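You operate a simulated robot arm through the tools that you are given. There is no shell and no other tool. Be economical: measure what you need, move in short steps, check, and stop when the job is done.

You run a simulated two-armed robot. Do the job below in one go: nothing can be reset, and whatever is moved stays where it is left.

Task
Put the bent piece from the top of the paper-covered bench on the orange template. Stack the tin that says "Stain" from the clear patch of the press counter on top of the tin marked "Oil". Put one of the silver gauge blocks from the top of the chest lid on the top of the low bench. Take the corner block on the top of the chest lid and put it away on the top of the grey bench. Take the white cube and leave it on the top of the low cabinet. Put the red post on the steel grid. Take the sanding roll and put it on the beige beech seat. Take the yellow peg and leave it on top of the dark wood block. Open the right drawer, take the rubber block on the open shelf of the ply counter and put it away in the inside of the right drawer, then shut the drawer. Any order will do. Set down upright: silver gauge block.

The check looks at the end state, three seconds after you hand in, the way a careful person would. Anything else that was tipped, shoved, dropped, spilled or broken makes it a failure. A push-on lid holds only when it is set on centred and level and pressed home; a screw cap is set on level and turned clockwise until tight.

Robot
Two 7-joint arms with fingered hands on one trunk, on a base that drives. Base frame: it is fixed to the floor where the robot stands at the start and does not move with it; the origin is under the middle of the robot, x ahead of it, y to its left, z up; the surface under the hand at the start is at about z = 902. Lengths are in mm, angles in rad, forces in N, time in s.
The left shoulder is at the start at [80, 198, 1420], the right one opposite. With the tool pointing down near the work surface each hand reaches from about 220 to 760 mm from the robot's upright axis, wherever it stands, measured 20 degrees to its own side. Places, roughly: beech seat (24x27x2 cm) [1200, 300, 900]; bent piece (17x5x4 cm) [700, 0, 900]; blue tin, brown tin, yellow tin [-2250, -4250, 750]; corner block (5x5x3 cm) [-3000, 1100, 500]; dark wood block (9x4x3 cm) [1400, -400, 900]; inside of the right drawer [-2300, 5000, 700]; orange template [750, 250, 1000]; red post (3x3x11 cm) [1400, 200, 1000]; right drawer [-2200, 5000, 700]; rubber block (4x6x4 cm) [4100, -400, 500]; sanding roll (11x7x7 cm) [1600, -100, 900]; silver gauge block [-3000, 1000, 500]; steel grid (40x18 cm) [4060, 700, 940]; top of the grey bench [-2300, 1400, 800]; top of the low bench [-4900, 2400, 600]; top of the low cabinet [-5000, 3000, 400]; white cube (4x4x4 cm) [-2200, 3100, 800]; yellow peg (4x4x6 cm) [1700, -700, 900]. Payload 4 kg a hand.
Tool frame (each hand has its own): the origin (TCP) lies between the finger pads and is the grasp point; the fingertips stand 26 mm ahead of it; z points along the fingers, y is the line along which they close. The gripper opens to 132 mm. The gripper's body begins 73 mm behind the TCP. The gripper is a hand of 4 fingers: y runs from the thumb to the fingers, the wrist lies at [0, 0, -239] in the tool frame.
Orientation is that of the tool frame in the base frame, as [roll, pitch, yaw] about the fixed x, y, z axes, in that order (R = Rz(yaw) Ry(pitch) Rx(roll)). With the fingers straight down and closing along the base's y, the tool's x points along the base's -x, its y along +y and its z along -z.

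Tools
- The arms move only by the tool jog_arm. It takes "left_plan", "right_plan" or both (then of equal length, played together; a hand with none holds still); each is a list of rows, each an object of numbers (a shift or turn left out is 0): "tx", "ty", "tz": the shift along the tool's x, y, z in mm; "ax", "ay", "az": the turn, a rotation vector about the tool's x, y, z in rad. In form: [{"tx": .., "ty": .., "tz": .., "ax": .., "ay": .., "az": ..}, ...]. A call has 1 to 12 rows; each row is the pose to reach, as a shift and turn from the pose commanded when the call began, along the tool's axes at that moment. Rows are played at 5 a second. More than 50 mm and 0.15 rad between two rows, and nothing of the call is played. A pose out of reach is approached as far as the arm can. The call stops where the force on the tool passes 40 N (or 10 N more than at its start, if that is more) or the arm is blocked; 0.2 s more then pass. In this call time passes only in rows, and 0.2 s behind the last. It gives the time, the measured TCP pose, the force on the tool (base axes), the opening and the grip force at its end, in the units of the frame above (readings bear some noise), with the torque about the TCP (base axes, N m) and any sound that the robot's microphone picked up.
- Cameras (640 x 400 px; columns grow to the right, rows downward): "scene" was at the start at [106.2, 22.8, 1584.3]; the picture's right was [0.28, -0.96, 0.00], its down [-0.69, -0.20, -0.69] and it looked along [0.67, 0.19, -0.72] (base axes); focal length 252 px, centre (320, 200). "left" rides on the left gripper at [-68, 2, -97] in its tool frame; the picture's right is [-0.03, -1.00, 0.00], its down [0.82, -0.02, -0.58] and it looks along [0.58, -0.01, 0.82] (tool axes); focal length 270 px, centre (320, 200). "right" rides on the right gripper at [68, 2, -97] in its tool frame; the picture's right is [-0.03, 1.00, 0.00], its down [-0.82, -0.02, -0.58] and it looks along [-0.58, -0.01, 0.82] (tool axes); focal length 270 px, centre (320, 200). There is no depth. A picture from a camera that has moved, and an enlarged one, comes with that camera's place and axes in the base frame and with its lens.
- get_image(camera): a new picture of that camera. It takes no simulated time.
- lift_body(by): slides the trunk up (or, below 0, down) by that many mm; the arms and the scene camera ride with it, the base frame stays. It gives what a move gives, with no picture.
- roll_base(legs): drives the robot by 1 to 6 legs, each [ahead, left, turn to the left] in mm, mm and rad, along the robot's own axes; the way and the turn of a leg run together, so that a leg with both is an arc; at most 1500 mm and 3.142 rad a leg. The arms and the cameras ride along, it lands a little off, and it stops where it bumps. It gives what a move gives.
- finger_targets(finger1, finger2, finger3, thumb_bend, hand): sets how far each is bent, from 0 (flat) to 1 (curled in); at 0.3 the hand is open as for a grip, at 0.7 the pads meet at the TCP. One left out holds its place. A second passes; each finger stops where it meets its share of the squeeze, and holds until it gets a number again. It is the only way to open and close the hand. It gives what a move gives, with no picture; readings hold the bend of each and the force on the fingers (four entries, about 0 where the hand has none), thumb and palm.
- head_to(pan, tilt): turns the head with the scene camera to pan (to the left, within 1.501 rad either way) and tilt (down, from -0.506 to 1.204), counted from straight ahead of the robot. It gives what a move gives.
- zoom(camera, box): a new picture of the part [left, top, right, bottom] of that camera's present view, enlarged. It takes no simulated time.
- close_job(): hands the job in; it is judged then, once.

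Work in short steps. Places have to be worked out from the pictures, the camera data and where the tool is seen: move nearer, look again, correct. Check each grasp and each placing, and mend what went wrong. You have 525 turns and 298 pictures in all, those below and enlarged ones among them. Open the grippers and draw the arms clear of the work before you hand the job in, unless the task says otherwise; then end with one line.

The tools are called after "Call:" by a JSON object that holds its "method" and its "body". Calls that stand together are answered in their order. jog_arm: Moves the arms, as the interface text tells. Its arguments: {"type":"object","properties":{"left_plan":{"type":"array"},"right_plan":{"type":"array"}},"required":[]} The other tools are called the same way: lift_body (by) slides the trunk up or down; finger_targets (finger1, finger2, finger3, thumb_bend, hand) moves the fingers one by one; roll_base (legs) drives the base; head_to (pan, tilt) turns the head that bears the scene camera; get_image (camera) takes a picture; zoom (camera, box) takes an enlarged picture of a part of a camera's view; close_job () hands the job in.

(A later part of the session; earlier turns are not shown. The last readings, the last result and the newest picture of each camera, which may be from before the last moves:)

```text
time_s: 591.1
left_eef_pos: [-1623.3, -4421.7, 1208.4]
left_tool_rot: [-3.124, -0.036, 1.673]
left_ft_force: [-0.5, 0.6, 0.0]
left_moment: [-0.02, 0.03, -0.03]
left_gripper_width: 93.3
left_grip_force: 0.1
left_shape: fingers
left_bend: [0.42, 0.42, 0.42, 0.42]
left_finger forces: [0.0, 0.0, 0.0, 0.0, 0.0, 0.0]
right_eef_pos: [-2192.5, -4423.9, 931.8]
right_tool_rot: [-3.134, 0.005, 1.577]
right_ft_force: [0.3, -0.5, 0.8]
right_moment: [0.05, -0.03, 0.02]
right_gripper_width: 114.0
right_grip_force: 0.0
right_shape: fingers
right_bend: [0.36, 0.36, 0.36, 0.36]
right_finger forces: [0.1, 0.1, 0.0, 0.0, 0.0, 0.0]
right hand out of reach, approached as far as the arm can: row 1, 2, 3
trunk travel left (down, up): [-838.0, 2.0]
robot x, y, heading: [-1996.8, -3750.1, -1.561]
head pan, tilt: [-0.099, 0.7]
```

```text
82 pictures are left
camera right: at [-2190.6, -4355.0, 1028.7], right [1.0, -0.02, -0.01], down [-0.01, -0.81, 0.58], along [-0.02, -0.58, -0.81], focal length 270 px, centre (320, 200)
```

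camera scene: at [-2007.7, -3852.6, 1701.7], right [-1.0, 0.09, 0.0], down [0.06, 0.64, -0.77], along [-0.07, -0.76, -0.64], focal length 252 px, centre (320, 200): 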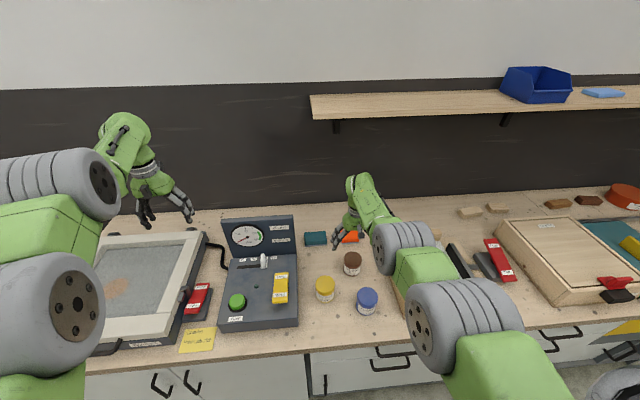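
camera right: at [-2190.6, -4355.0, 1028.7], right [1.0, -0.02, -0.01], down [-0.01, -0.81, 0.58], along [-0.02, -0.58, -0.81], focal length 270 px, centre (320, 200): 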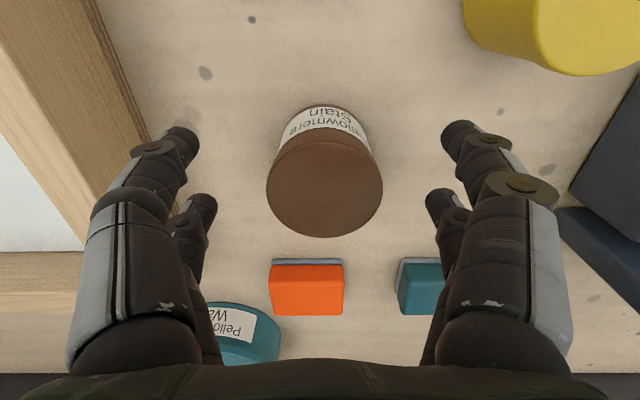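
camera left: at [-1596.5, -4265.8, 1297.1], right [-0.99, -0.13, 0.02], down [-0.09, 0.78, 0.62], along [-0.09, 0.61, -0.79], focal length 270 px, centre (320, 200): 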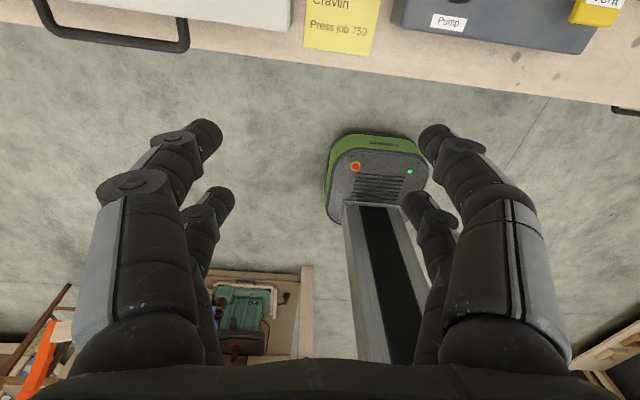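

Base forward 28, then trunk down 85 to bring the fingers round the tin.

Call:
{"method": "roll_base", "body": {"legs": [[28, 0, 0]]}}

Call:
{"method": "lift_body", "body": {"by": -45}}

Call:
{"method": "get_image", "body": {"camera": "right"}}

```text
time_s: 591.9
left_eef_pos: [-1623.0, -4443.7, 1212.3]
left_tool_rot: [-3.125, -0.03, 1.674]
left_ft_force: [-0.6, 0.1, 0.3]
left_moment: [-0.02, -0.01, 0.01]
left_gripper_width: 93.2
left_grip_force: 0.0
left_shape: fingers
left_bend: [0.42, 0.42, 0.42, 0.42]
left_finger forces: [0.1, 0.0, 0.1, 0.0, 0.0, 0.0]
right_eef_pos: [-2192.6, -4445.7, 935.5]
right_tool_rot: [-3.135, 0.008, 1.577]
right_ft_force: [-0.6, -0.2, 1.0]
right_moment: [-0.02, 0.02, 0.02]
right_gripper_width: 113.9
right_grip_force: 0.0
right_shape: fingers
right_bend: [0.36, 0.36, 0.36, 0.36]
right_finger forces: [0.0, 0.1, 0.0, 0.0, 0.0, 0.0]
trunk travel left (down, up): [-838.0, 2.0]
robot x, y, heading: [-1995.5, -3775.1, -1.564]
head pan, tilt: [-0.099, 0.7]
```

```text
time_s: 592.8
left_eef_pos: [-1622.7, -4446.4, 1166.1]
left_tool_rot: [-3.126, -0.032, 1.673]
left_ft_force: [-0.4, 0.3, 0.3]
left_moment: [-0.01, 0.03, 0.0]
left_gripper_width: 93.4
left_grip_force: 0.1
left_shape: fingers
left_bend: [0.42, 0.42, 0.42, 0.42]
left_finger forces: [0.0, 0.0, 0.0, 0.0, 0.0, 0.0]
right_eef_pos: [-2192.2, -4448.0, 888.2]
right_tool_rot: [-3.134, 0.009, 1.578]
right_ft_force: [-0.3, -0.4, 0.3]
right_moment: [-0.03, -0.01, -0.01]
right_gripper_width: 113.7
right_grip_force: 0.1
right_shape: fingers
right_bend: [0.36, 0.36, 0.36, 0.36]
right_finger forces: [0.0, 0.1, 0.0, 0.0, 0.1, 0.0]
trunk travel left (down, up): [-793.0, 47.0]
robot x, y, heading: [-1995.9, -3774.0, -1.563]
head pan, tilt: [-0.099, 0.7]
```

```text
81 pictures are left
camera right: at [-2189.9, -4379.8, 984.7], right [1.0, -0.02, -0.01], down [-0.01, -0.81, 0.58], along [-0.02, -0.58, -0.81], focal length 270 px, centre (320, 200)
```

right: 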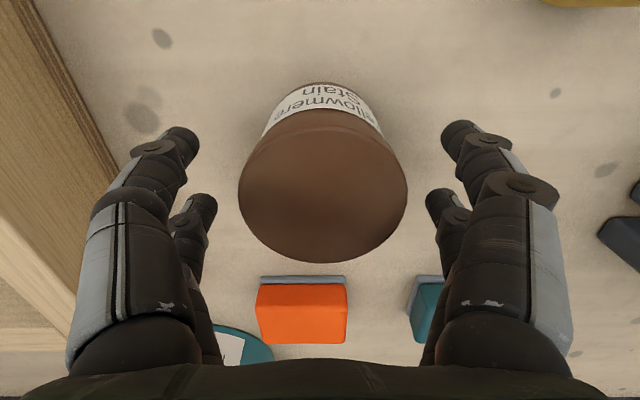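

Centred on the tin (top≈880). Down 35 and close.

Call:
{"method": "lift_body", "body": {"by": -35}}

Call:
{"method": "finger_targets", "body": {"hand": "right", "finger1": 0.7, "finger2": 0.7, "finger3": 0.7, "thumb_bend": 0.7}}

Call:
{"method": "get_image", "body": {"camera": "right"}}

```text
time_s: 593.6
left_eef_pos: [-1623.0, -4448.9, 1129.3]
left_tool_rot: [-3.126, -0.033, 1.672]
left_ft_force: [0.8, -0.5, -0.3]
left_moment: [0.01, 0.01, -0.01]
left_gripper_width: 93.3
left_grip_force: 0.0
left_shape: fingers
left_bend: [0.42, 0.42, 0.42, 0.42]
left_finger forces: [0.1, 0.0, 0.1, 0.1, 0.0, 0.1]
right_eef_pos: [-2191.3, -4450.3, 853.2]
right_tool_rot: [-3.133, 0.004, 1.577]
right_ft_force: [-0.8, 0.6, 0.6]
right_moment: [0.0, -0.03, 0.0]
right_gripper_width: 113.7
right_grip_force: 0.0
right_shape: fingers
right_bend: [0.36, 0.36, 0.36, 0.36]
right_finger forces: [0.0, 0.0, 0.0, 0.1, 0.0, 0.0]
trunk travel left (down, up): [-758.0, 82.0]
robot x, y, heading: [-2000.3, -3772.6, -1.561]
head pan, tilt: [-0.099, 0.7]
```

```text
time_s: 594.6
left_eef_pos: [-1622.9, -4447.1, 1129.7]
left_tool_rot: [-3.127, -0.034, 1.674]
left_ft_force: [0.0, -0.6, 0.8]
left_moment: [0.04, -0.01, 0.0]
left_gripper_width: 93.6
left_grip_force: 0.0
left_shape: fingers
left_bend: [0.42, 0.42, 0.42, 0.42]
left_finger forces: [0.0, 0.0, 0.0, 0.1, 0.1, 0.1]
right_eef_pos: [-2191.1, -4451.4, 852.8]
right_tool_rot: [-3.135, 0.006, 1.577]
right_ft_force: [-2.5, -1.9, 7.0]
right_moment: [-0.02, -0.29, -0.08]
right_gripper_width: 56.5
right_grip_force: 28.4
right_shape: fingers
right_bend: [0.52, 0.53, 0.57, 0.61]
right_finger forces: [17.7, 14.9, 8.0, 0.1, 16.2, 0.1]
trunk travel left (down, up): [-758.0, 82.0]
robot x, y, heading: [-1997.8, -3773.9, -1.56]
head pan, tilt: [-0.099, 0.7]
```

```text
80 pictures are left
camera right: at [-2190.2, -4381.8, 949.3], right [1.0, -0.02, -0.01], down [-0.01, -0.81, 0.58], along [-0.02, -0.58, -0.81], focal length 270 px, centre (320, 200)
```

right: 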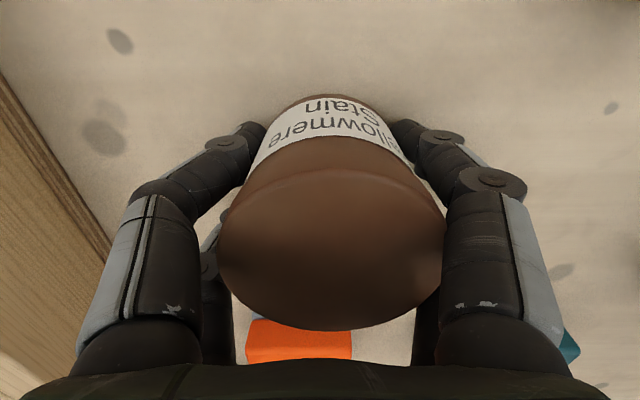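

Firm four-finger grip. I lift with trunk and arm well above the Oil tin.

Call:
{"method": "lift_body", "body": {"by": 80}}

Call:
{"method": "jog_arm", "body": {"right_plan": [{"tz": -30}, {"tz": -60}, {"tz": -80}]}}

Call:
{"method": "get_image", "body": {"camera": "right"}}

```text
time_s: 595.8
left_eef_pos: [-1622.6, -4449.5, 1208.1]
left_tool_rot: [-3.125, -0.037, 1.671]
left_ft_force: [-0.5, -0.3, -0.9]
left_moment: [0.01, -0.03, 0.0]
left_gripper_width: 93.2
left_grip_force: 0.0
left_shape: fingers
left_bend: [0.42, 0.42, 0.42, 0.42]
left_finger forces: [0.0, 0.0, 0.0, 0.0, 0.1, 0.0]
right_eef_pos: [-2192.6, -4451.8, 931.9]
right_tool_rot: [-3.133, 0.004, 1.579]
right_ft_force: [-0.9, -0.7, -2.6]
right_moment: [-0.01, 0.02, -0.01]
right_gripper_width: 56.4
right_grip_force: 23.2
right_shape: fingers
right_bend: [0.52, 0.53, 0.57, 0.61]
right_finger forces: [12.8, 11.5, 7.6, 0.0, 15.9, 0.1]
trunk travel left (down, up): [-838.0, 2.0]
robot x, y, heading: [-1999.8, -3774.9, -1.566]
head pan, tilt: [-0.099, 0.7]
```

```text
time_s: 596.6
left_eef_pos: [-1623.0, -4449.0, 1208.0]
left_tool_rot: [-3.127, -0.036, 1.675]
left_ft_force: [0.3, 0.4, -1.4]
left_moment: [0.02, 0.01, -0.01]
left_gripper_width: 93.3
left_grip_force: 0.0
left_shape: fingers
left_bend: [0.42, 0.42, 0.42, 0.42]
left_finger forces: [0.0, 0.0, 0.1, 0.0, 0.0, 0.1]
right_eef_pos: [-2193.9, -4460.4, 1008.8]
right_tool_rot: [-3.135, -0.001, 1.578]
right_ft_force: [0.1, -0.2, -2.2]
right_moment: [-0.02, 0.03, 0.03]
right_gripper_width: 56.3
right_grip_force: 23.9
right_shape: fingers
right_bend: [0.52, 0.53, 0.57, 0.61]
right_finger forces: [12.7, 11.6, 7.7, 0.1, 15.7, 0.0]
right hand out of reach, approached as far as the arm can: row 2, 3
trunk travel left (down, up): [-838.0, 2.0]
robot x, y, heading: [-1995.2, -3775.3, -1.562]
head pan, tilt: [-0.099, 0.7]
```

```text
79 pictures are left
camera right: at [-2190.7, -4392.5, 1105.1], right [1.0, -0.02, -0.01], down [-0.01, -0.82, 0.58], along [-0.02, -0.58, -0.82], focal length 270 px, centre (320, 200)
```

right: 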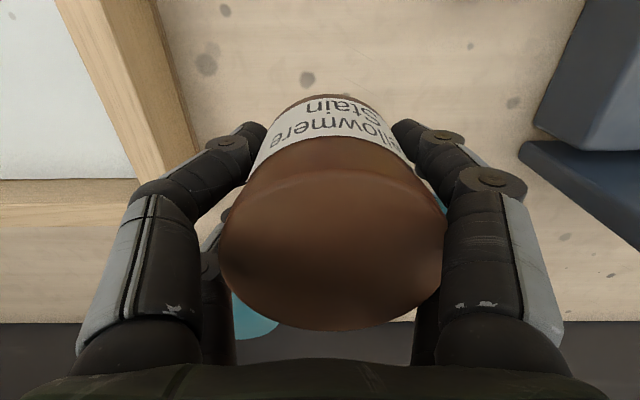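

Tin held level. I drive back so that it comes over the Oil tin (centre ≈ −2212,−4287).

Call:
{"method": "roll_base", "body": {"legs": [[-170, -18, 0]]}}

Call:
{"method": "head_to", "body": {"pan": -0.3, "tilt": 0.9}}

Call:
{"method": "get_image", "body": {"camera": "scene"}}

Call:
{"method": "get_image", "body": {"camera": "right"}}

```text
time_s: 598.0
left_eef_pos: [-1638.4, -4285.4, 1205.0]
left_tool_rot: [-3.126, -0.038, 1.68]
left_ft_force: [1.2, -0.2, -0.5]
left_moment: [0.03, -0.02, 0.04]
left_gripper_width: 93.4
left_grip_force: 0.0
left_shape: fingers
left_bend: [0.42, 0.42, 0.42, 0.42]
left_finger forces: [0.0, 0.1, 0.0, 0.0, 0.1, 0.1]
right_eef_pos: [-2209.3, -4299.9, 1005.0]
right_tool_rot: [-3.134, -0.004, 1.582]
right_ft_force: [0.6, 0.6, -2.2]
right_moment: [0.03, -0.02, -0.02]
right_gripper_width: 56.3
right_grip_force: 23.1
right_shape: fingers
right_bend: [0.52, 0.53, 0.57, 0.61]
right_finger forces: [12.7, 11.6, 7.7, 0.0, 15.9, 0.0]
trunk travel left (down, up): [-838.0, 2.0]
robot x, y, heading: [-2017.9, -3609.7, -1.563]
head pan, tilt: [-0.099, 0.7]
```

```text
time_s: 598.7
left_eef_pos: [-1639.3, -4283.3, 1208.6]
left_tool_rot: [-3.125, -0.036, 1.679]
left_ft_force: [0.3, -0.3, 0.3]
left_moment: [0.06, -0.03, 0.05]
left_gripper_width: 93.2
left_grip_force: 0.1
left_shape: fingers
left_bend: [0.42, 0.42, 0.42, 0.42]
left_finger forces: [0.1, 0.0, 0.1, 0.0, 0.0, 0.1]
right_eef_pos: [-2208.9, -4297.3, 1007.2]
right_tool_rot: [-3.134, 0.0, 1.585]
right_ft_force: [0.2, -0.3, -1.5]
right_moment: [-0.03, 0.0, 0.02]
right_gripper_width: 56.6
right_grip_force: 24.3
right_shape: fingers
right_bend: [0.52, 0.53, 0.57, 0.61]
right_finger forces: [12.6, 11.6, 7.6, 0.0, 15.7, 0.0]
trunk travel left (down, up): [-838.0, 2.0]
robot x, y, heading: [-2021.4, -3607.5, -1.558]
head pan, tilt: [-0.3, 0.901]
```

```text
78 pictures are left
camera scene: at [-2040.2, -3713.8, 1684.7], right [-0.96, 0.28, 0.0], down [0.22, 0.75, -0.62], along [-0.18, -0.59, -0.78], focal length 252 px, centre (320, 200)
```

scene: 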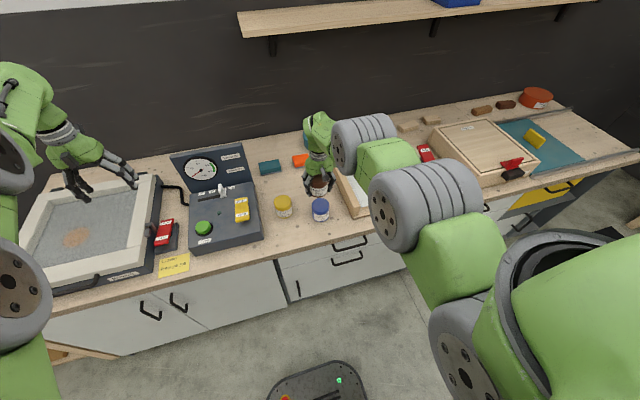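

```text
77 pictures are left
camera right: at [-2206.6, -4229.1, 1104.0], right [1.0, -0.01, -0.01], down [-0.01, -0.82, 0.58], along [-0.01, -0.58, -0.82], focal length 270 px, centre (320, 200)
```

right: 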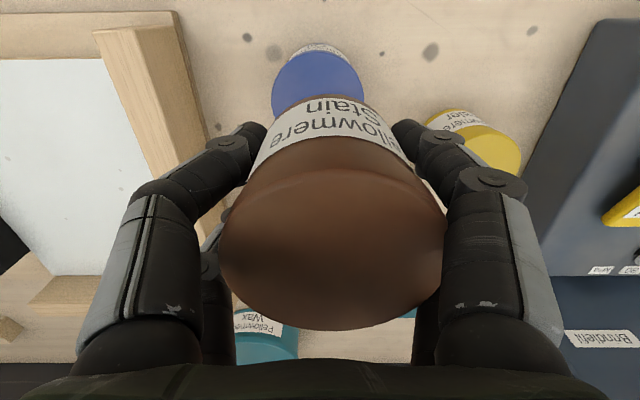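

Oil is at (−2211,−4288); the held tin sits +5 mm in x from the TCP. I correct by (−7.6,+8.3) and check from the scene camera.

Call:
{"method": "jog_arm", "body": {"right_plan": [{"tx": 4, "ty": -4}, {"tx": 8.3, "ty": -7.6, "tz": 15}]}}

Call:
{"method": "zoom", "body": {"camera": "scene", "box": [280, 150, 360, 230]}}

Call:
{"method": "get_image", "body": {"camera": "right"}}

```text
time_s: 599.3
left_eef_pos: [-1639.4, -4282.4, 1207.1]
left_tool_rot: [-3.126, -0.037, 1.68]
left_ft_force: [0.2, 0.1, 0.4]
left_moment: [-0.02, -0.01, 0.0]
left_gripper_width: 93.5
left_grip_force: 0.1
left_shape: fingers
left_bend: [0.42, 0.42, 0.42, 0.42]
left_finger forces: [0.0, 0.1, 0.1, 0.0, 0.0, 0.0]
right_eef_pos: [-2215.2, -4291.4, 992.7]
right_tool_rot: [-3.135, -0.001, 1.583]
right_ft_force: [0.2, -0.7, -1.8]
right_moment: [0.0, -0.01, -0.04]
right_gripper_width: 56.4
right_grip_force: 24.0
right_shape: fingers
right_bend: [0.52, 0.53, 0.57, 0.61]
right_finger forces: [12.7, 11.5, 7.6, 0.1, 15.8, 0.1]
right hand out of reach, approached as far as the arm can: row 1
trunk travel left (down, up): [-838.0, 2.0]
robot x, y, heading: [-2020.6, -3608.7, -1.556]
head pan, tilt: [-0.3, 0.901]
```

```text
5.00 times, centred on (320, 190) of scene
camera zoom: at [-2040.7, -3712.7, 1684.8], right [-0.96, 0.28, 0.0], down [0.22, 0.75, -0.62], along [-0.18, -0.59, -0.78], focal length 1258 px, centre (320, 250)
```

zoom: 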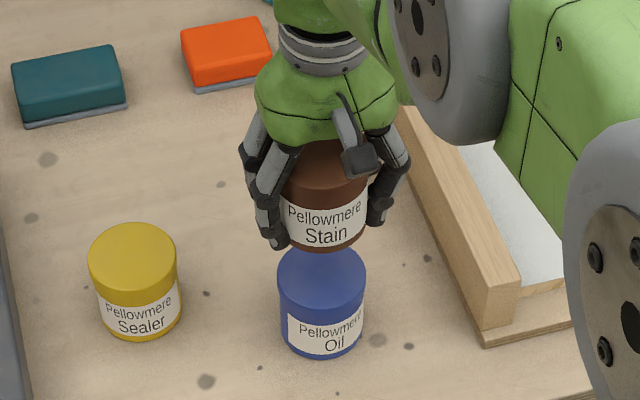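

```text
75 pictures are left
camera right: at [-2213.3, -4223.6, 1089.6], right [1.0, -0.01, -0.01], down [-0.01, -0.82, 0.58], along [-0.01, -0.58, -0.82], focal length 270 px, centre (320, 200)
```

right: 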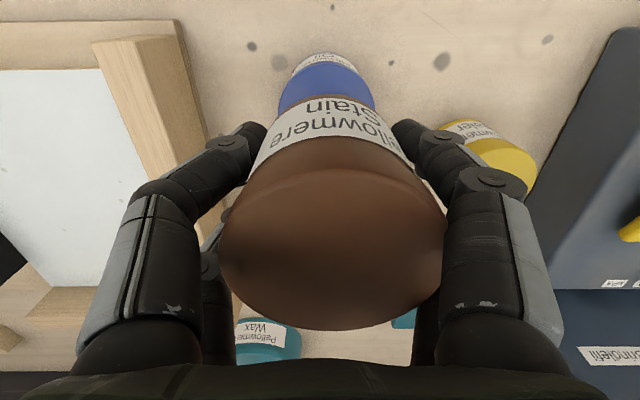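

The two views suggest the held tin is ~8 mm too far back. I shift +8 in y, +2 in x, and lower close to the Oil lid for a better comparison.

Call:
{"method": "jog_arm", "body": {"right_plan": [{"tx": 4, "ty": 1, "tz": 14}, {"tx": 8, "ty": 2, "tz": 28}]}}

Call:
{"method": "zoom", "body": {"camera": "scene", "box": [280, 160, 360, 230]}}

Call:
{"method": "get_image", "body": {"camera": "right"}}

```text
time_s: 599.9
left_eef_pos: [-1639.8, -4281.4, 1209.2]
left_tool_rot: [-3.127, -0.035, 1.68]
left_ft_force: [0.2, 0.3, -1.0]
left_moment: [0.0, -0.01, 0.02]
left_gripper_width: 93.2
left_grip_force: 0.1
left_shape: fingers
left_bend: [0.42, 0.42, 0.42, 0.42]
left_finger forces: [0.0, 0.0, 0.1, 0.1, 0.0, 0.0]
right_eef_pos: [-2212.9, -4279.4, 963.1]
right_tool_rot: [-3.135, 0.001, 1.583]
right_ft_force: [-0.8, 0.2, -2.4]
right_moment: [-0.04, 0.02, 0.0]
right_gripper_width: 56.3
right_grip_force: 23.9
right_shape: fingers
right_bend: [0.52, 0.53, 0.57, 0.61]
right_finger forces: [12.8, 11.5, 7.8, 0.0, 15.8, 0.0]
trunk travel left (down, up): [-838.0, 2.0]
robot x, y, heading: [-2016.0, -3611.4, -1.559]
head pan, tilt: [-0.3, 0.901]
```

```text
5.71 times, centred on (320, 195) of scene
camera zoom: at [-2040.7, -3711.6, 1684.9], right [-0.96, 0.28, 0.0], down [0.22, 0.75, -0.62], along [-0.18, -0.59, -0.78], focal length 1438 px, centre (320, 229)
```

zoom: 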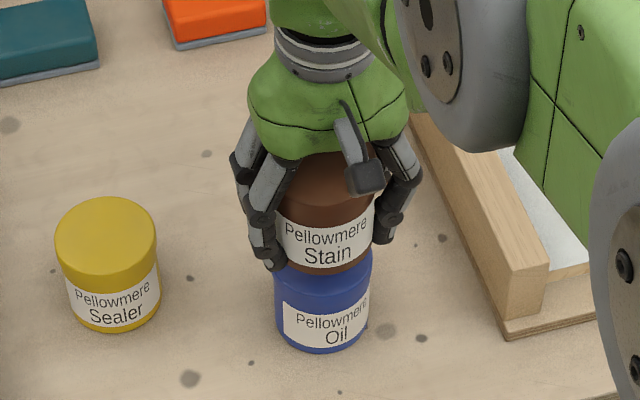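

```text
73 pictures are left
camera right: at [-2210.5, -4212.0, 1059.8], right [1.0, -0.01, -0.01], down [-0.01, -0.82, 0.58], along [-0.01, -0.58, -0.82], focal length 270 px, centre (320, 200)
```

right: 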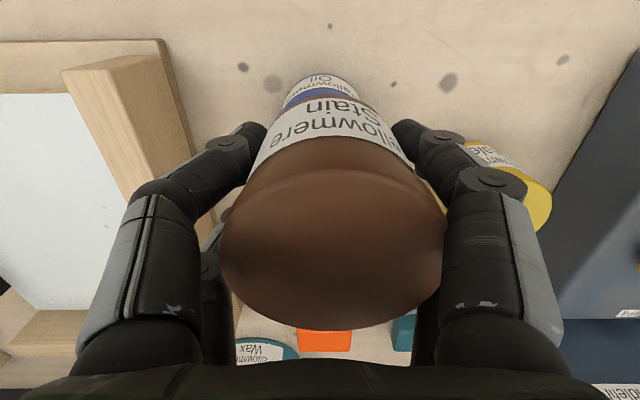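

Very close now: about 3 mm back and 2 mm −x. I correct that and lower another 20.

Call:
{"method": "jog_arm", "body": {"right_plan": [{"tx": 1.5, "ty": 1, "tz": 10}, {"tx": 3, "ty": 2, "tz": 20}]}}

Call:
{"method": "zoom", "body": {"camera": "scene", "box": [290, 175, 350, 227]}}

```text
time_s: 600.5
left_eef_pos: [-1640.0, -4281.3, 1209.3]
left_tool_rot: [-3.127, -0.036, 1.68]
left_ft_force: [1.0, -0.2, 0.1]
left_moment: [0.02, 0.01, -0.01]
left_gripper_width: 93.3
left_grip_force: 0.0
left_shape: fingers
left_bend: [0.42, 0.42, 0.42, 0.42]
left_finger forces: [0.0, 0.0, 0.0, 0.1, 0.1, 0.1]
right_eef_pos: [-2212.5, -4276.3, 944.5]
right_tool_rot: [-3.135, -0.001, 1.585]
right_ft_force: [0.7, -0.8, -1.8]
right_moment: [-0.01, 0.05, 0.0]
right_gripper_width: 56.4
right_grip_force: 23.8
right_shape: fingers
right_bend: [0.52, 0.53, 0.57, 0.61]
right_finger forces: [12.8, 11.7, 7.7, 0.0, 15.7, 0.0]
trunk travel left (down, up): [-838.0, 2.0]
robot x, y, heading: [-2021.0, -3606.4, -1.558]
head pan, tilt: [-0.3, 0.901]
```

```text
7.69 times, centred on (320, 201) of scene
camera zoom: at [-2040.7, -3711.3, 1684.9], right [-0.96, 0.28, 0.0], down [0.22, 0.75, -0.62], along [-0.18, -0.6, -0.78], focal length 1936 px, centre (320, 192)
```

zoom: 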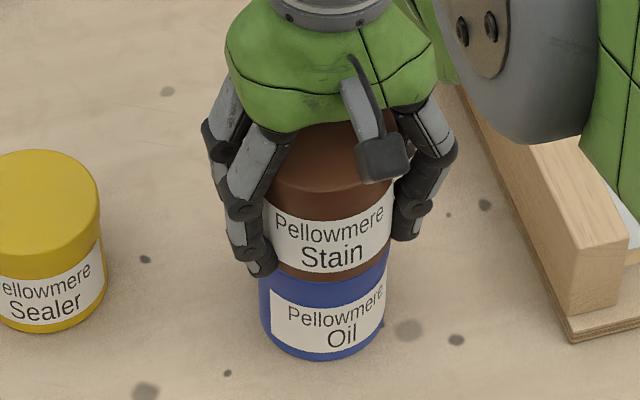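

Depth aligned; 2.5 mm lateral correction, then lower to contact in small steps.

Call:
{"method": "jog_arm", "body": {"right_plan": [{"ty": 2.5, "tz": 3}, {"ty": 2.5, "tz": 6}, {"ty": 2.5, "tz": 8}]}}

Call:
{"method": "zoom", "body": {"camera": "scene", "box": [290, 175, 350, 227]}}

```text
time_s: 601.3
left_eef_pos: [-1639.5, -4280.8, 1208.5]
left_tool_rot: [-3.125, -0.035, 1.68]
left_ft_force: [0.8, 0.5, -0.4]
left_moment: [-0.04, -0.02, 0.0]
left_gripper_width: 93.3
left_grip_force: 0.1
left_shape: fingers
left_bend: [0.42, 0.42, 0.42, 0.42]
left_finger forces: [0.0, 0.1, 0.0, 0.1, 0.1, 0.0]
right_eef_pos: [-2210.1, -4277.1, 935.7]
right_tool_rot: [-3.134, 0.002, 1.585]
right_ft_force: [-0.2, 0.2, -2.0]
right_moment: [0.02, 0.02, 0.0]
right_gripper_width: 56.6
right_grip_force: 24.2
right_shape: fingers
right_bend: [0.52, 0.53, 0.57, 0.61]
right_finger forces: [12.8, 11.8, 7.7, 0.0, 15.7, 0.1]
trunk travel left (down, up): [-838.0, 2.0]
robot x, y, heading: [-2016.4, -3609.1, -1.557]
head pan, tilt: [-0.3, 0.901]
```

```text
7.69 times, centred on (320, 201) of scene
camera zoom: at [-2040.7, -3711.5, 1684.9], right [-0.96, 0.28, 0.0], down [0.22, 0.75, -0.62], along [-0.18, -0.59, -0.78], focal length 1936 px, centre (320, 192)
```

zoom: 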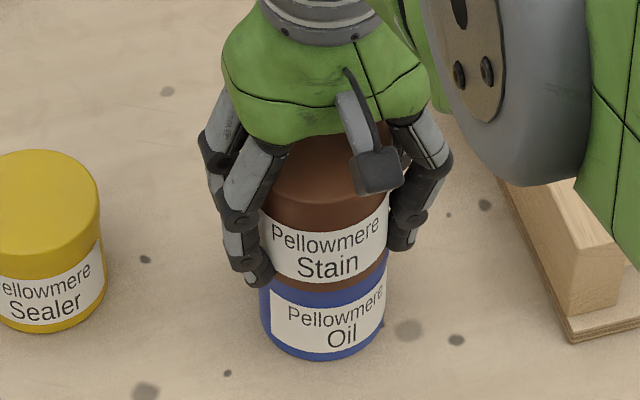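

Laterally aligned. A few more millimetres down.

Call:
{"method": "jog_arm", "body": {"right_plan": [{"tz": 1.5}, {"tz": 3}, {"tz": 4.5}]}}

```text
time_s: 602.1
left_eef_pos: [-1638.0, -4280.7, 1207.7]
left_tool_rot: [-3.126, -0.034, 1.68]
left_ft_force: [-0.3, -0.6, -0.3]
left_moment: [0.0, 0.0, -0.02]
left_gripper_width: 93.3
left_grip_force: 0.1
left_shape: fingers
left_bend: [0.42, 0.42, 0.42, 0.42]
left_finger forces: [0.0, 0.1, 0.0, 0.0, 0.0, 0.0]
right_eef_pos: [-2210.9, -4277.4, 932.8]
right_tool_rot: [-3.135, 0.0, 1.583]
right_ft_force: [0.6, 0.3, -2.4]
right_moment: [-0.02, 0.01, 0.02]
right_gripper_width: 56.7
right_grip_force: 23.5
right_shape: fingers
right_bend: [0.52, 0.53, 0.57, 0.61]
right_finger forces: [12.8, 11.7, 7.7, 0.0, 15.8, 0.0]
trunk travel left (down, up): [-838.0, 2.0]
robot x, y, heading: [-2020.1, -3604.2, -1.559]
head pan, tilt: [-0.3, 0.901]
```

Call:
{"method": "jog_arm", "body": {"right_plan": [{"tz": 1.5}, {"tz": 3}, {"tz": 4.5}]}}

Call:
{"method": "zoom", "body": {"camera": "scene", "box": [290, 175, 350, 227]}}

```text
time_s: 602.9
left_eef_pos: [-1639.0, -4281.0, 1208.8]
left_tool_rot: [-3.125, -0.036, 1.68]
left_ft_force: [-0.1, 0.3, -0.6]
left_moment: [0.03, 0.01, 0.04]
left_gripper_width: 93.4
left_grip_force: 0.1
left_shape: fingers
left_bend: [0.42, 0.42, 0.42, 0.42]
left_finger forces: [0.1, 0.0, 0.1, 0.0, 0.1, 0.1]
right_eef_pos: [-2210.9, -4277.1, 928.2]
right_tool_rot: [-3.135, 0.003, 1.584]
right_ft_force: [-0.1, -0.3, -0.8]
right_moment: [-0.01, 0.02, -0.02]
right_gripper_width: 56.8
right_grip_force: 23.8
right_shape: fingers
right_bend: [0.52, 0.53, 0.57, 0.61]
right_finger forces: [12.8, 11.7, 7.8, 0.1, 15.9, 0.1]
trunk travel left (down, up): [-838.0, 2.0]
robot x, y, heading: [-2018.7, -3608.1, -1.56]
head pan, tilt: [-0.3, 0.901]
```

```text
7.69 times, centred on (320, 201) of scene
camera zoom: at [-2040.4, -3711.1, 1684.9], right [-0.96, 0.28, 0.0], down [0.22, 0.75, -0.62], along [-0.18, -0.6, -0.78], focal length 1936 px, centre (320, 192)
```

zoom: 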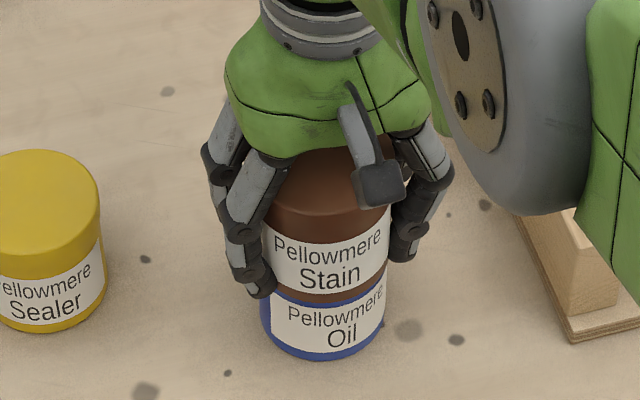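

I zoom tighter to judge the gap between the tins.

Call:
{"method": "zoom", "body": {"camera": "scene", "box": [305, 195, 345, 222]}}

Call:
{"method": "get_image", "body": {"camera": "right"}}

```text
14.81 times, centred on (325, 208) of scene
camera zoom: at [-2040.4, -3711.1, 1684.9], right [-0.96, 0.28, 0.0], down [0.22, 0.75, -0.62], along [-0.18, -0.6, -0.78], focal length 3728 px, centre (246, 74)
```

zoom: 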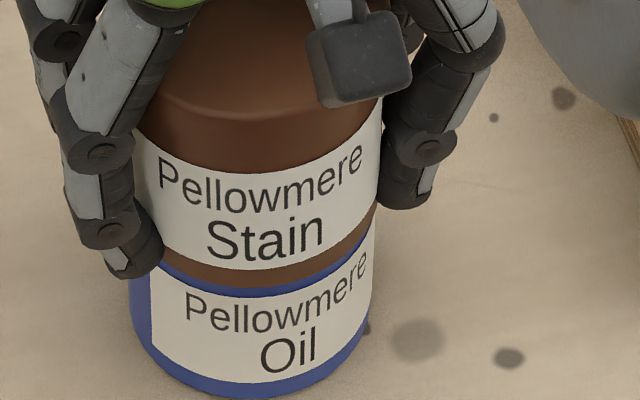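

```text
68 pictures are left
camera right: at [-2209.1, -4208.0, 1024.9], right [1.0, -0.01, -0.01], down [-0.01, -0.82, 0.58], along [-0.01, -0.58, -0.82], focal length 270 px, centre (320, 200)
```

right: 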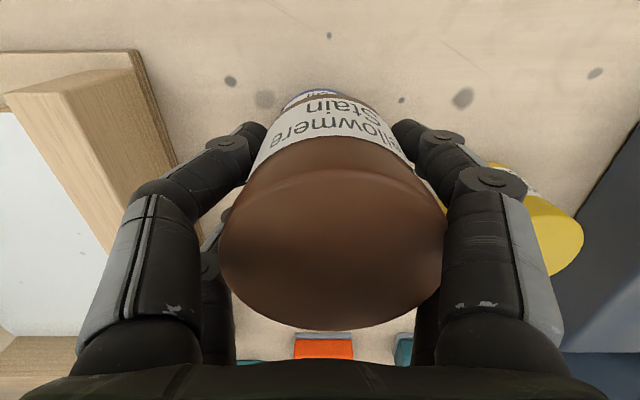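

Re-deriving with the tin's true size (~65 mm): the tin's centre sits +14 mm in y from the TCP, so the stack is ~17 mm too far toward me. I raise 10, shift −17.5 in y, and look again.

Call:
{"method": "jog_arm", "body": {"right_plan": [{"tz": -10}, {"tx": -9, "tz": -10}, {"tx": -17.5, "tz": -10}]}}

Call:
{"method": "zoom", "body": {"camera": "scene", "box": [300, 180, 350, 222]}}

Call:
{"method": "get_image", "body": {"camera": "right"}}

```text
time_s: 603.7
left_eef_pos: [-1639.8, -4282.1, 1209.3]
left_tool_rot: [-3.126, -0.035, 1.681]
left_ft_force: [0.2, -0.1, -0.1]
left_moment: [-0.01, 0.02, -0.01]
left_gripper_width: 93.0
left_grip_force: 0.1
left_shape: fingers
left_bend: [0.42, 0.42, 0.42, 0.42]
left_finger forces: [0.0, 0.0, 0.0, 0.0, 0.0, 0.1]
right_eef_pos: [-2209.1, -4289.5, 939.6]
right_tool_rot: [-3.134, 0.0, 1.585]
right_ft_force: [0.2, -0.4, -2.4]
right_moment: [0.0, 0.02, -0.02]
right_gripper_width: 56.7
right_grip_force: 24.9
right_shape: fingers
right_bend: [0.52, 0.53, 0.57, 0.61]
right_finger forces: [12.9, 11.7, 7.7, 0.0, 16.0, 0.0]
right hand out of reach, approached as far as the arm can: row 3
trunk travel left (down, up): [-838.0, 2.0]
robot x, y, heading: [-2017.2, -3606.7, -1.555]
head pan, tilt: [-0.3, 0.901]
```

```text
9.52 times, centred on (325, 201) of scene
camera zoom: at [-2040.7, -3711.5, 1684.9], right [-0.96, 0.28, 0.0], down [0.22, 0.75, -0.62], along [-0.18, -0.59, -0.78], focal length 2397 px, centre (272, 190)
```

zoom: 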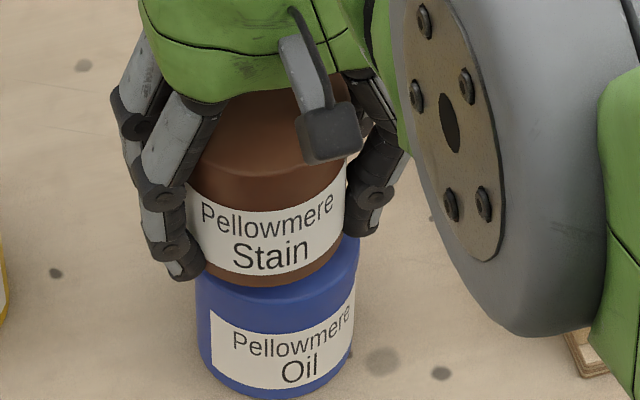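

```text
66 pictures are left
camera right: at [-2207.2, -4220.5, 1037.0], right [1.0, -0.01, -0.01], down [-0.01, -0.82, 0.58], along [-0.01, -0.58, -0.82], focal length 270 px, centre (320, 200)
```

right: 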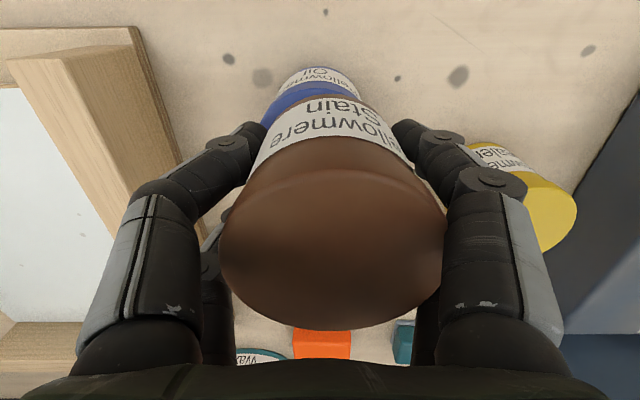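

Using the known lift: now only ~2 mm too far forward and ~5 mm to +x. I correct both and lower toward contact.

Call:
{"method": "jog_arm", "body": {"right_plan": [{"tx": -1, "ty": -3, "tz": 3}, {"tx": -2, "ty": -5, "tz": 6}]}}

Call:
{"method": "zoom", "body": {"camera": "scene", "box": [300, 180, 350, 222]}}

```text
time_s: 604.3
left_eef_pos: [-1640.0, -4282.3, 1207.4]
left_tool_rot: [-3.126, -0.035, 1.678]
left_ft_force: [0.2, -0.7, -0.3]
left_moment: [0.0, 0.0, 0.02]
left_gripper_width: 93.4
left_grip_force: 0.0
left_shape: fingers
left_bend: [0.42, 0.42, 0.42, 0.42]
left_finger forces: [0.0, 0.0, 0.1, 0.0, 0.1, 0.0]
right_eef_pos: [-2213.7, -4287.2, 935.9]
right_tool_rot: [-3.137, 0.002, 1.581]
right_ft_force: [-0.2, -0.1, -1.7]
right_moment: [0.0, 0.05, -0.02]
right_gripper_width: 56.5
right_grip_force: 24.7
right_shape: fingers
right_bend: [0.52, 0.53, 0.57, 0.61]
right_finger forces: [12.9, 11.8, 7.8, 0.1, 15.9, 0.0]
trunk travel left (down, up): [-838.0, 2.0]
robot x, y, heading: [-2017.9, -3610.1, -1.562]
head pan, tilt: [-0.3, 0.901]
```

```text
9.52 times, centred on (325, 201) of scene
camera zoom: at [-2040.8, -3711.5, 1684.9], right [-0.96, 0.28, 0.0], down [0.22, 0.75, -0.62], along [-0.18, -0.59, -0.78], focal length 2397 px, centre (272, 190)
```

zoom: 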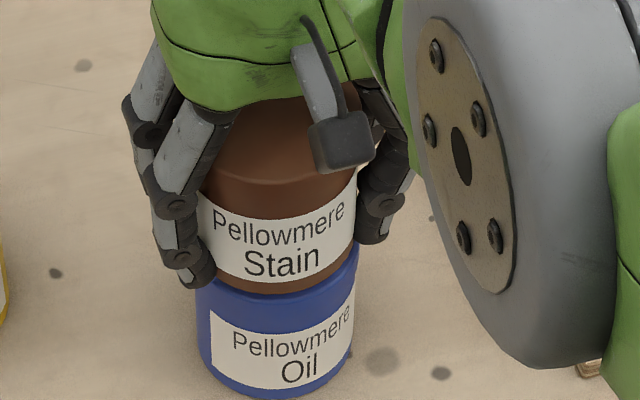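

Laterally aligned; ~3.6 mm still to go in −y but the arm is at its limit. I raise the arm 40 with that correction and lower the trunk instead.

Call:
{"method": "jog_arm", "body": {"right_plan": [{"tz": -20}, {"tx": -2, "ty": -0.5, "tz": -40}, {"tx": -4, "ty": -1, "tz": -40}]}}

Call:
{"method": "lift_body", "body": {"by": -36}}

Call:
{"method": "zoom", "body": {"camera": "scene", "box": [300, 160, 350, 202]}}

```text
time_s: 605.1
left_eef_pos: [-1638.7, -4281.8, 1207.7]
left_tool_rot: [-3.125, -0.036, 1.679]
left_ft_force: [-0.1, -0.2, -0.4]
left_moment: [0.03, -0.03, 0.01]
left_gripper_width: 93.4
left_grip_force: 0.0
left_shape: fingers
left_bend: [0.42, 0.42, 0.42, 0.42]
left_finger forces: [0.0, 0.0, 0.0, 0.1, 0.2, 0.1]
right_eef_pos: [-2216.0, -4294.8, 975.7]
right_tool_rot: [-3.135, -0.001, 1.582]
right_ft_force: [0.3, -0.4, -1.9]
right_moment: [0.01, 0.05, -0.02]
right_gripper_width: 56.5
right_grip_force: 24.7
right_shape: fingers
right_bend: [0.52, 0.53, 0.57, 0.61]
right_finger forces: [13.0, 11.9, 7.9, 0.1, 16.0, 0.0]
trunk travel left (down, up): [-838.0, 2.0]
robot x, y, heading: [-2020.5, -3608.2, -1.555]
head pan, tilt: [-0.3, 0.901]
```

```text
time_s: 605.9
left_eef_pos: [-1638.6, -4281.9, 1172.4]
left_tool_rot: [-3.127, -0.037, 1.679]
left_ft_force: [0.2, 0.2, -0.7]
left_moment: [0.02, 0.03, -0.01]
left_gripper_width: 93.4
left_grip_force: 0.0
left_shape: fingers
left_bend: [0.42, 0.42, 0.42, 0.42]
left_finger forces: [0.0, 0.1, 0.0, 0.0, 0.0, 0.0]
right_eef_pos: [-2216.1, -4293.2, 938.8]
right_tool_rot: [-3.135, 0.001, 1.583]
right_ft_force: [-0.6, 0.7, -1.9]
right_moment: [0.02, 0.05, 0.01]
right_gripper_width: 56.6
right_grip_force: 24.4
right_shape: fingers
right_bend: [0.52, 0.53, 0.57, 0.61]
right_finger forces: [13.0, 11.8, 7.9, 0.0, 15.9, 0.0]
trunk travel left (down, up): [-802.0, 38.0]
robot x, y, heading: [-2018.1, -3607.2, -1.562]
head pan, tilt: [-0.3, 0.901]
```

```text
9.52 times, centred on (325, 181) of scene
camera zoom: at [-2040.3, -3712.1, 1648.8], right [-0.96, 0.28, 0.0], down [0.22, 0.75, -0.62], along [-0.18, -0.59, -0.78], focal length 2397 px, centre (272, 381)
```

zoom: 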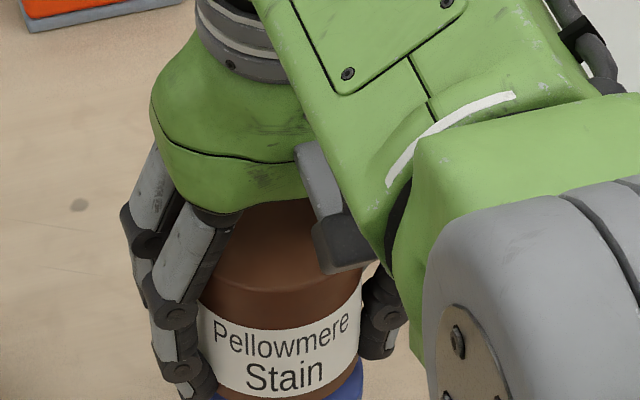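

A touch over; I correct (+1.3,+2.4) and verify.

Call:
{"method": "jog_arm", "body": {"right_plan": [{"tx": 2.4, "ty": 1.3}]}}

Call:
{"method": "zoom", "body": {"camera": "scene", "box": [300, 178, 350, 220]}}

Call:
{"method": "get_image", "body": {"camera": "right"}}

```text
time_s: 606.3
left_eef_pos: [-1639.7, -4281.7, 1172.8]
left_tool_rot: [-3.126, -0.035, 1.679]
left_ft_force: [1.1, 0.3, 1.1]
left_moment: [0.01, -0.02, -0.01]
left_gripper_width: 93.3
left_grip_force: 0.0
left_shape: fingers
left_bend: [0.42, 0.42, 0.42, 0.42]
left_finger forces: [0.0, 0.1, 0.1, 0.1, 0.0, 0.0]
right_eef_pos: [-2215.3, -4291.0, 940.6]
right_tool_rot: [-3.135, 0.002, 1.584]
right_ft_force: [0.2, 0.0, -2.1]
right_moment: [0.01, 0.0, 0.01]
right_gripper_width: 56.7
right_grip_force: 24.9
right_shape: fingers
right_bend: [0.52, 0.53, 0.57, 0.61]
right_finger forces: [12.9, 11.8, 8.0, 0.0, 15.9, 0.0]
trunk travel left (down, up): [-802.0, 38.0]
robot x, y, heading: [-2018.7, -3608.1, -1.561]
head pan, tilt: [-0.3, 0.901]
```

```text
9.52 times, centred on (325, 199) of scene
camera zoom: at [-2040.5, -3711.2, 1648.9], right [-0.96, 0.28, 0.0], down [0.22, 0.75, -0.62], along [-0.18, -0.6, -0.78], focal length 2397 px, centre (272, 210)
```

zoom: 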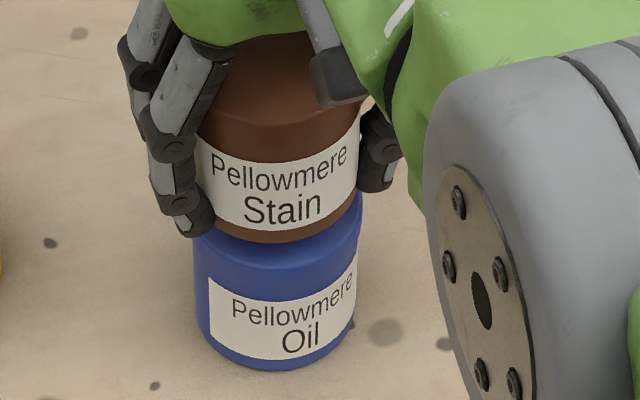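

```text
62 pictures are left
camera right: at [-2212.6, -4223.0, 1036.9], right [1.0, -0.01, -0.01], down [-0.01, -0.82, 0.58], along [-0.01, -0.58, -0.82], focal length 270 px, centre (320, 200)
```

right: 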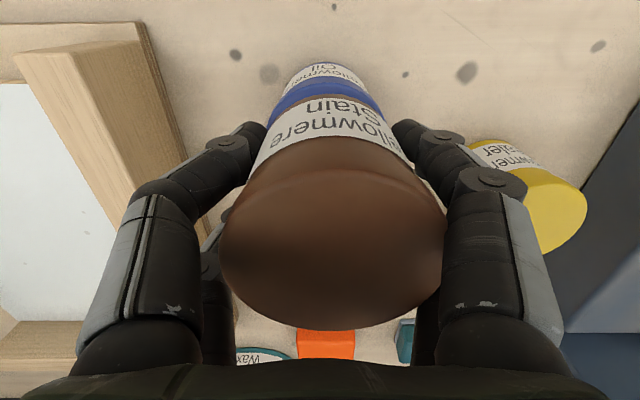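

Aligned within ~1 mm in both directions. I lower by trunk 10 mm, then in small steps.

Call:
{"method": "lift_body", "body": {"by": -10}}

Call:
{"method": "lift_body", "body": {"by": -4}}

Call:
{"method": "zoom", "body": {"camera": "scene", "box": [300, 172, 350, 214]}}

```text
time_s: 606.9
left_eef_pos: [-1638.7, -4283.1, 1162.5]
left_tool_rot: [-3.127, -0.035, 1.679]
left_ft_force: [-0.3, 0.2, 0.5]
left_moment: [0.02, 0.01, 0.05]
left_gripper_width: 93.1
left_grip_force: 0.0
left_shape: fingers
left_bend: [0.42, 0.42, 0.42, 0.42]
left_finger forces: [0.0, 0.0, 0.1, 0.0, 0.0, 0.0]
right_eef_pos: [-2215.0, -4292.5, 930.2]
right_tool_rot: [-3.133, 0.001, 1.582]
right_ft_force: [-0.8, 1.1, -1.8]
right_moment: [0.0, 0.02, 0.02]
right_gripper_width: 56.5
right_grip_force: 24.1
right_shape: fingers
right_bend: [0.52, 0.53, 0.57, 0.61]
right_finger forces: [13.0, 11.9, 7.8, 0.0, 15.8, 0.0]
trunk travel left (down, up): [-792.0, 48.0]
robot x, y, heading: [-2015.3, -3605.8, -1.558]
head pan, tilt: [-0.3, 0.901]
```

```text
time_s: 607.5
left_eef_pos: [-1638.3, -4280.7, 1160.2]
left_tool_rot: [-3.124, -0.036, 1.678]
left_ft_force: [-0.2, -1.0, -1.3]
left_moment: [0.03, 0.02, 0.0]
left_gripper_width: 93.4
left_grip_force: 0.0
left_shape: fingers
left_bend: [0.42, 0.42, 0.42, 0.42]
left_finger forces: [0.0, 0.0, 0.1, 0.1, 0.1, 0.0]
right_eef_pos: [-2214.6, -4291.1, 927.6]
right_tool_rot: [-3.134, 0.002, 1.583]
right_ft_force: [0.5, -0.7, 4.5]
right_moment: [-0.06, -0.16, -0.01]
right_gripper_width: 56.4
right_grip_force: 24.5
right_shape: fingers
right_bend: [0.52, 0.53, 0.58, 0.61]
right_finger forces: [12.8, 12.4, 8.1, 0.0, 15.9, 0.0]
trunk travel left (down, up): [-788.0, 52.0]
robot x, y, heading: [-2016.2, -3612.0, -1.56]
head pan, tilt: [-0.3, 0.901]
```

```text
9.52 times, centred on (325, 193) of scene
camera zoom: at [-2040.1, -3709.7, 1635.1], right [-0.96, 0.28, 0.0], down [0.22, 0.75, -0.62], along [-0.18, -0.6, -0.78], focal length 2397 px, centre (272, 267)
```

zoom: 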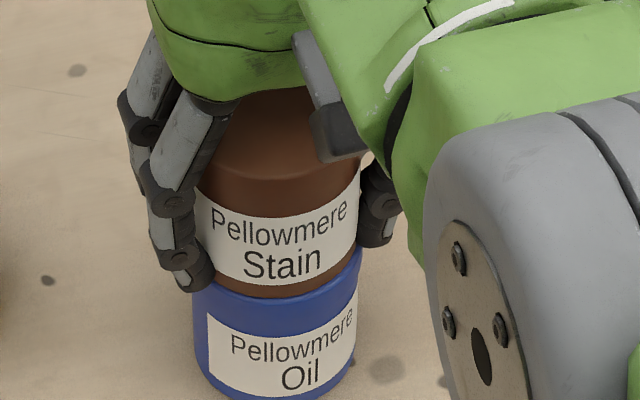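

Contact (tin height ≈75). Well centred. I release gently.

Call:
{"method": "finger_targets", "body": {"hand": "right", "finger1": 0.48, "finger2": 0.49, "finger3": 0.54, "thumb_bend": 0.57}}

Call:
{"method": "zoom", "body": {"camera": "scene", "box": [300, 172, 350, 214]}}

```text
time_s: 608.5
left_eef_pos: [-1639.0, -4281.7, 1157.5]
left_tool_rot: [-3.125, -0.036, 1.679]
left_ft_force: [0.0, -0.5, 0.1]
left_moment: [0.02, 0.07, 0.0]
left_gripper_width: 93.3
left_grip_force: 0.0
left_shape: fingers
left_bend: [0.42, 0.42, 0.42, 0.42]
left_finger forces: [0.0, 0.0, 0.0, 0.1, 0.0, 0.0]
right_eef_pos: [-2214.7, -4290.3, 925.9]
right_tool_rot: [-3.134, 0.002, 1.583]
right_ft_force: [-0.2, -0.2, 2.7]
right_moment: [0.01, 0.02, -0.03]
right_gripper_width: 61.1
right_grip_force: 1.8
right_shape: fingers
right_bend: [0.48, 0.49, 0.54, 0.56]
right_finger forces: [1.3, 0.1, 0.1, 0.0, 1.5, 0.0]
trunk travel left (down, up): [-788.0, 52.0]
robot x, y, heading: [-2020.2, -3609.2, -1.556]
head pan, tilt: [-0.3, 0.901]
```

```text
9.52 times, centred on (325, 193) of scene
camera zoom: at [-2040.3, -3710.1, 1635.0], right [-0.96, 0.28, 0.0], down [0.22, 0.75, -0.62], along [-0.18, -0.6, -0.78], focal length 2397 px, centre (272, 267)
```

zoom: 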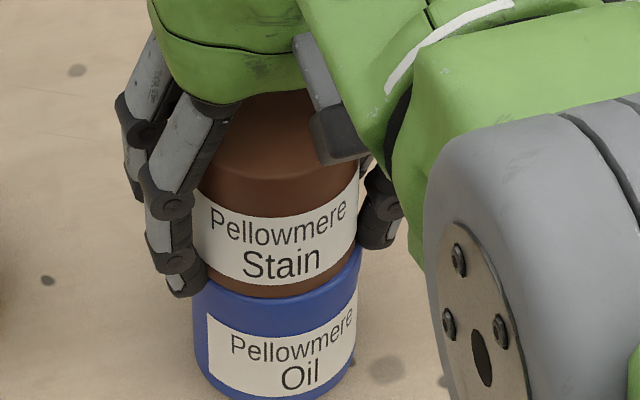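

Stable. I open wider and raise the hand straight up with the arm, then trunk.

Call:
{"method": "finger_targets", "body": {"hand": "right", "finger1": 0.38, "finger2": 0.38, "finger3": 0.4, "thumb_bend": 0.4}}

Call:
{"method": "lift_body", "body": {"by": 50}}

Call:
{"method": "get_image", "body": {"camera": "right"}}

```text
time_s: 609.5
left_eef_pos: [-1639.3, -4280.7, 1158.2]
left_tool_rot: [-3.127, -0.036, 1.68]
left_ft_force: [-0.6, -0.4, -0.4]
left_moment: [-0.02, -0.01, 0.0]
left_gripper_width: 93.4
left_grip_force: 0.0
left_shape: fingers
left_bend: [0.42, 0.42, 0.42, 0.42]
left_finger forces: [0.0, 0.0, 0.0, 0.0, 0.0, 0.0]
right_eef_pos: [-2214.0, -4290.2, 926.5]
right_tool_rot: [-3.135, 0.002, 1.585]
right_ft_force: [0.5, 0.3, 0.4]
right_moment: [-0.01, 0.0, -0.05]
right_gripper_width: 102.7
right_grip_force: 0.0
right_shape: fingers
right_bend: [0.38, 0.38, 0.4, 0.4]
right_finger forces: [0.1, 0.0, 0.0, 0.1, 0.1, 0.0]
trunk travel left (down, up): [-788.0, 52.0]
robot x, y, heading: [-2020.9, -3606.0, -1.557]
head pan, tilt: [-0.3, 0.901]
```

```text
time_s: 610.4
left_eef_pos: [-1638.5, -4280.9, 1208.1]
left_tool_rot: [-3.124, -0.034, 1.678]
left_ft_force: [0.0, -0.4, -0.3]
left_moment: [-0.02, -0.02, 0.0]
left_gripper_width: 93.5
left_grip_force: 0.1
left_shape: fingers
left_bend: [0.42, 0.42, 0.42, 0.42]
left_finger forces: [0.0, 0.0, 0.0, 0.0, 0.0, 0.0]
right_eef_pos: [-2214.4, -4289.3, 974.7]
right_tool_rot: [-3.134, 0.002, 1.584]
right_ft_force: [0.5, 0.3, 0.0]
right_moment: [0.01, -0.01, 0.0]
right_gripper_width: 102.7
right_grip_force: 0.0
right_shape: fingers
right_bend: [0.38, 0.38, 0.4, 0.4]
right_finger forces: [0.0, 0.0, 0.1, 0.0, 0.0, 0.1]
trunk travel left (down, up): [-838.0, 2.0]
robot x, y, heading: [-2016.6, -3609.7, -1.559]
head pan, tilt: [-0.3, 0.901]
```

```text
59 pictures are left
camera right: at [-2212.6, -4222.7, 1072.7], right [1.0, -0.01, -0.01], down [-0.01, -0.82, 0.58], along [-0.01, -0.58, -0.82], focal length 270 px, centre (320, 200)
```

right: 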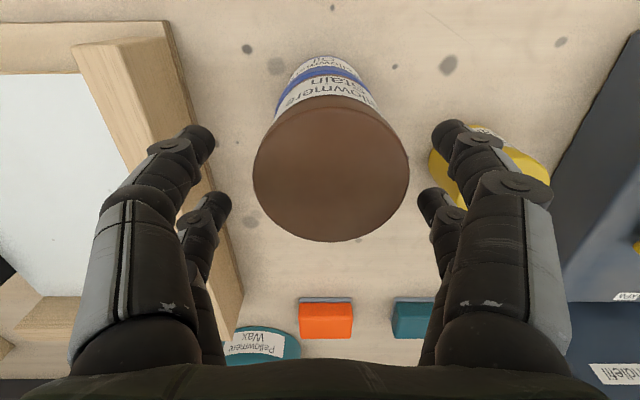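

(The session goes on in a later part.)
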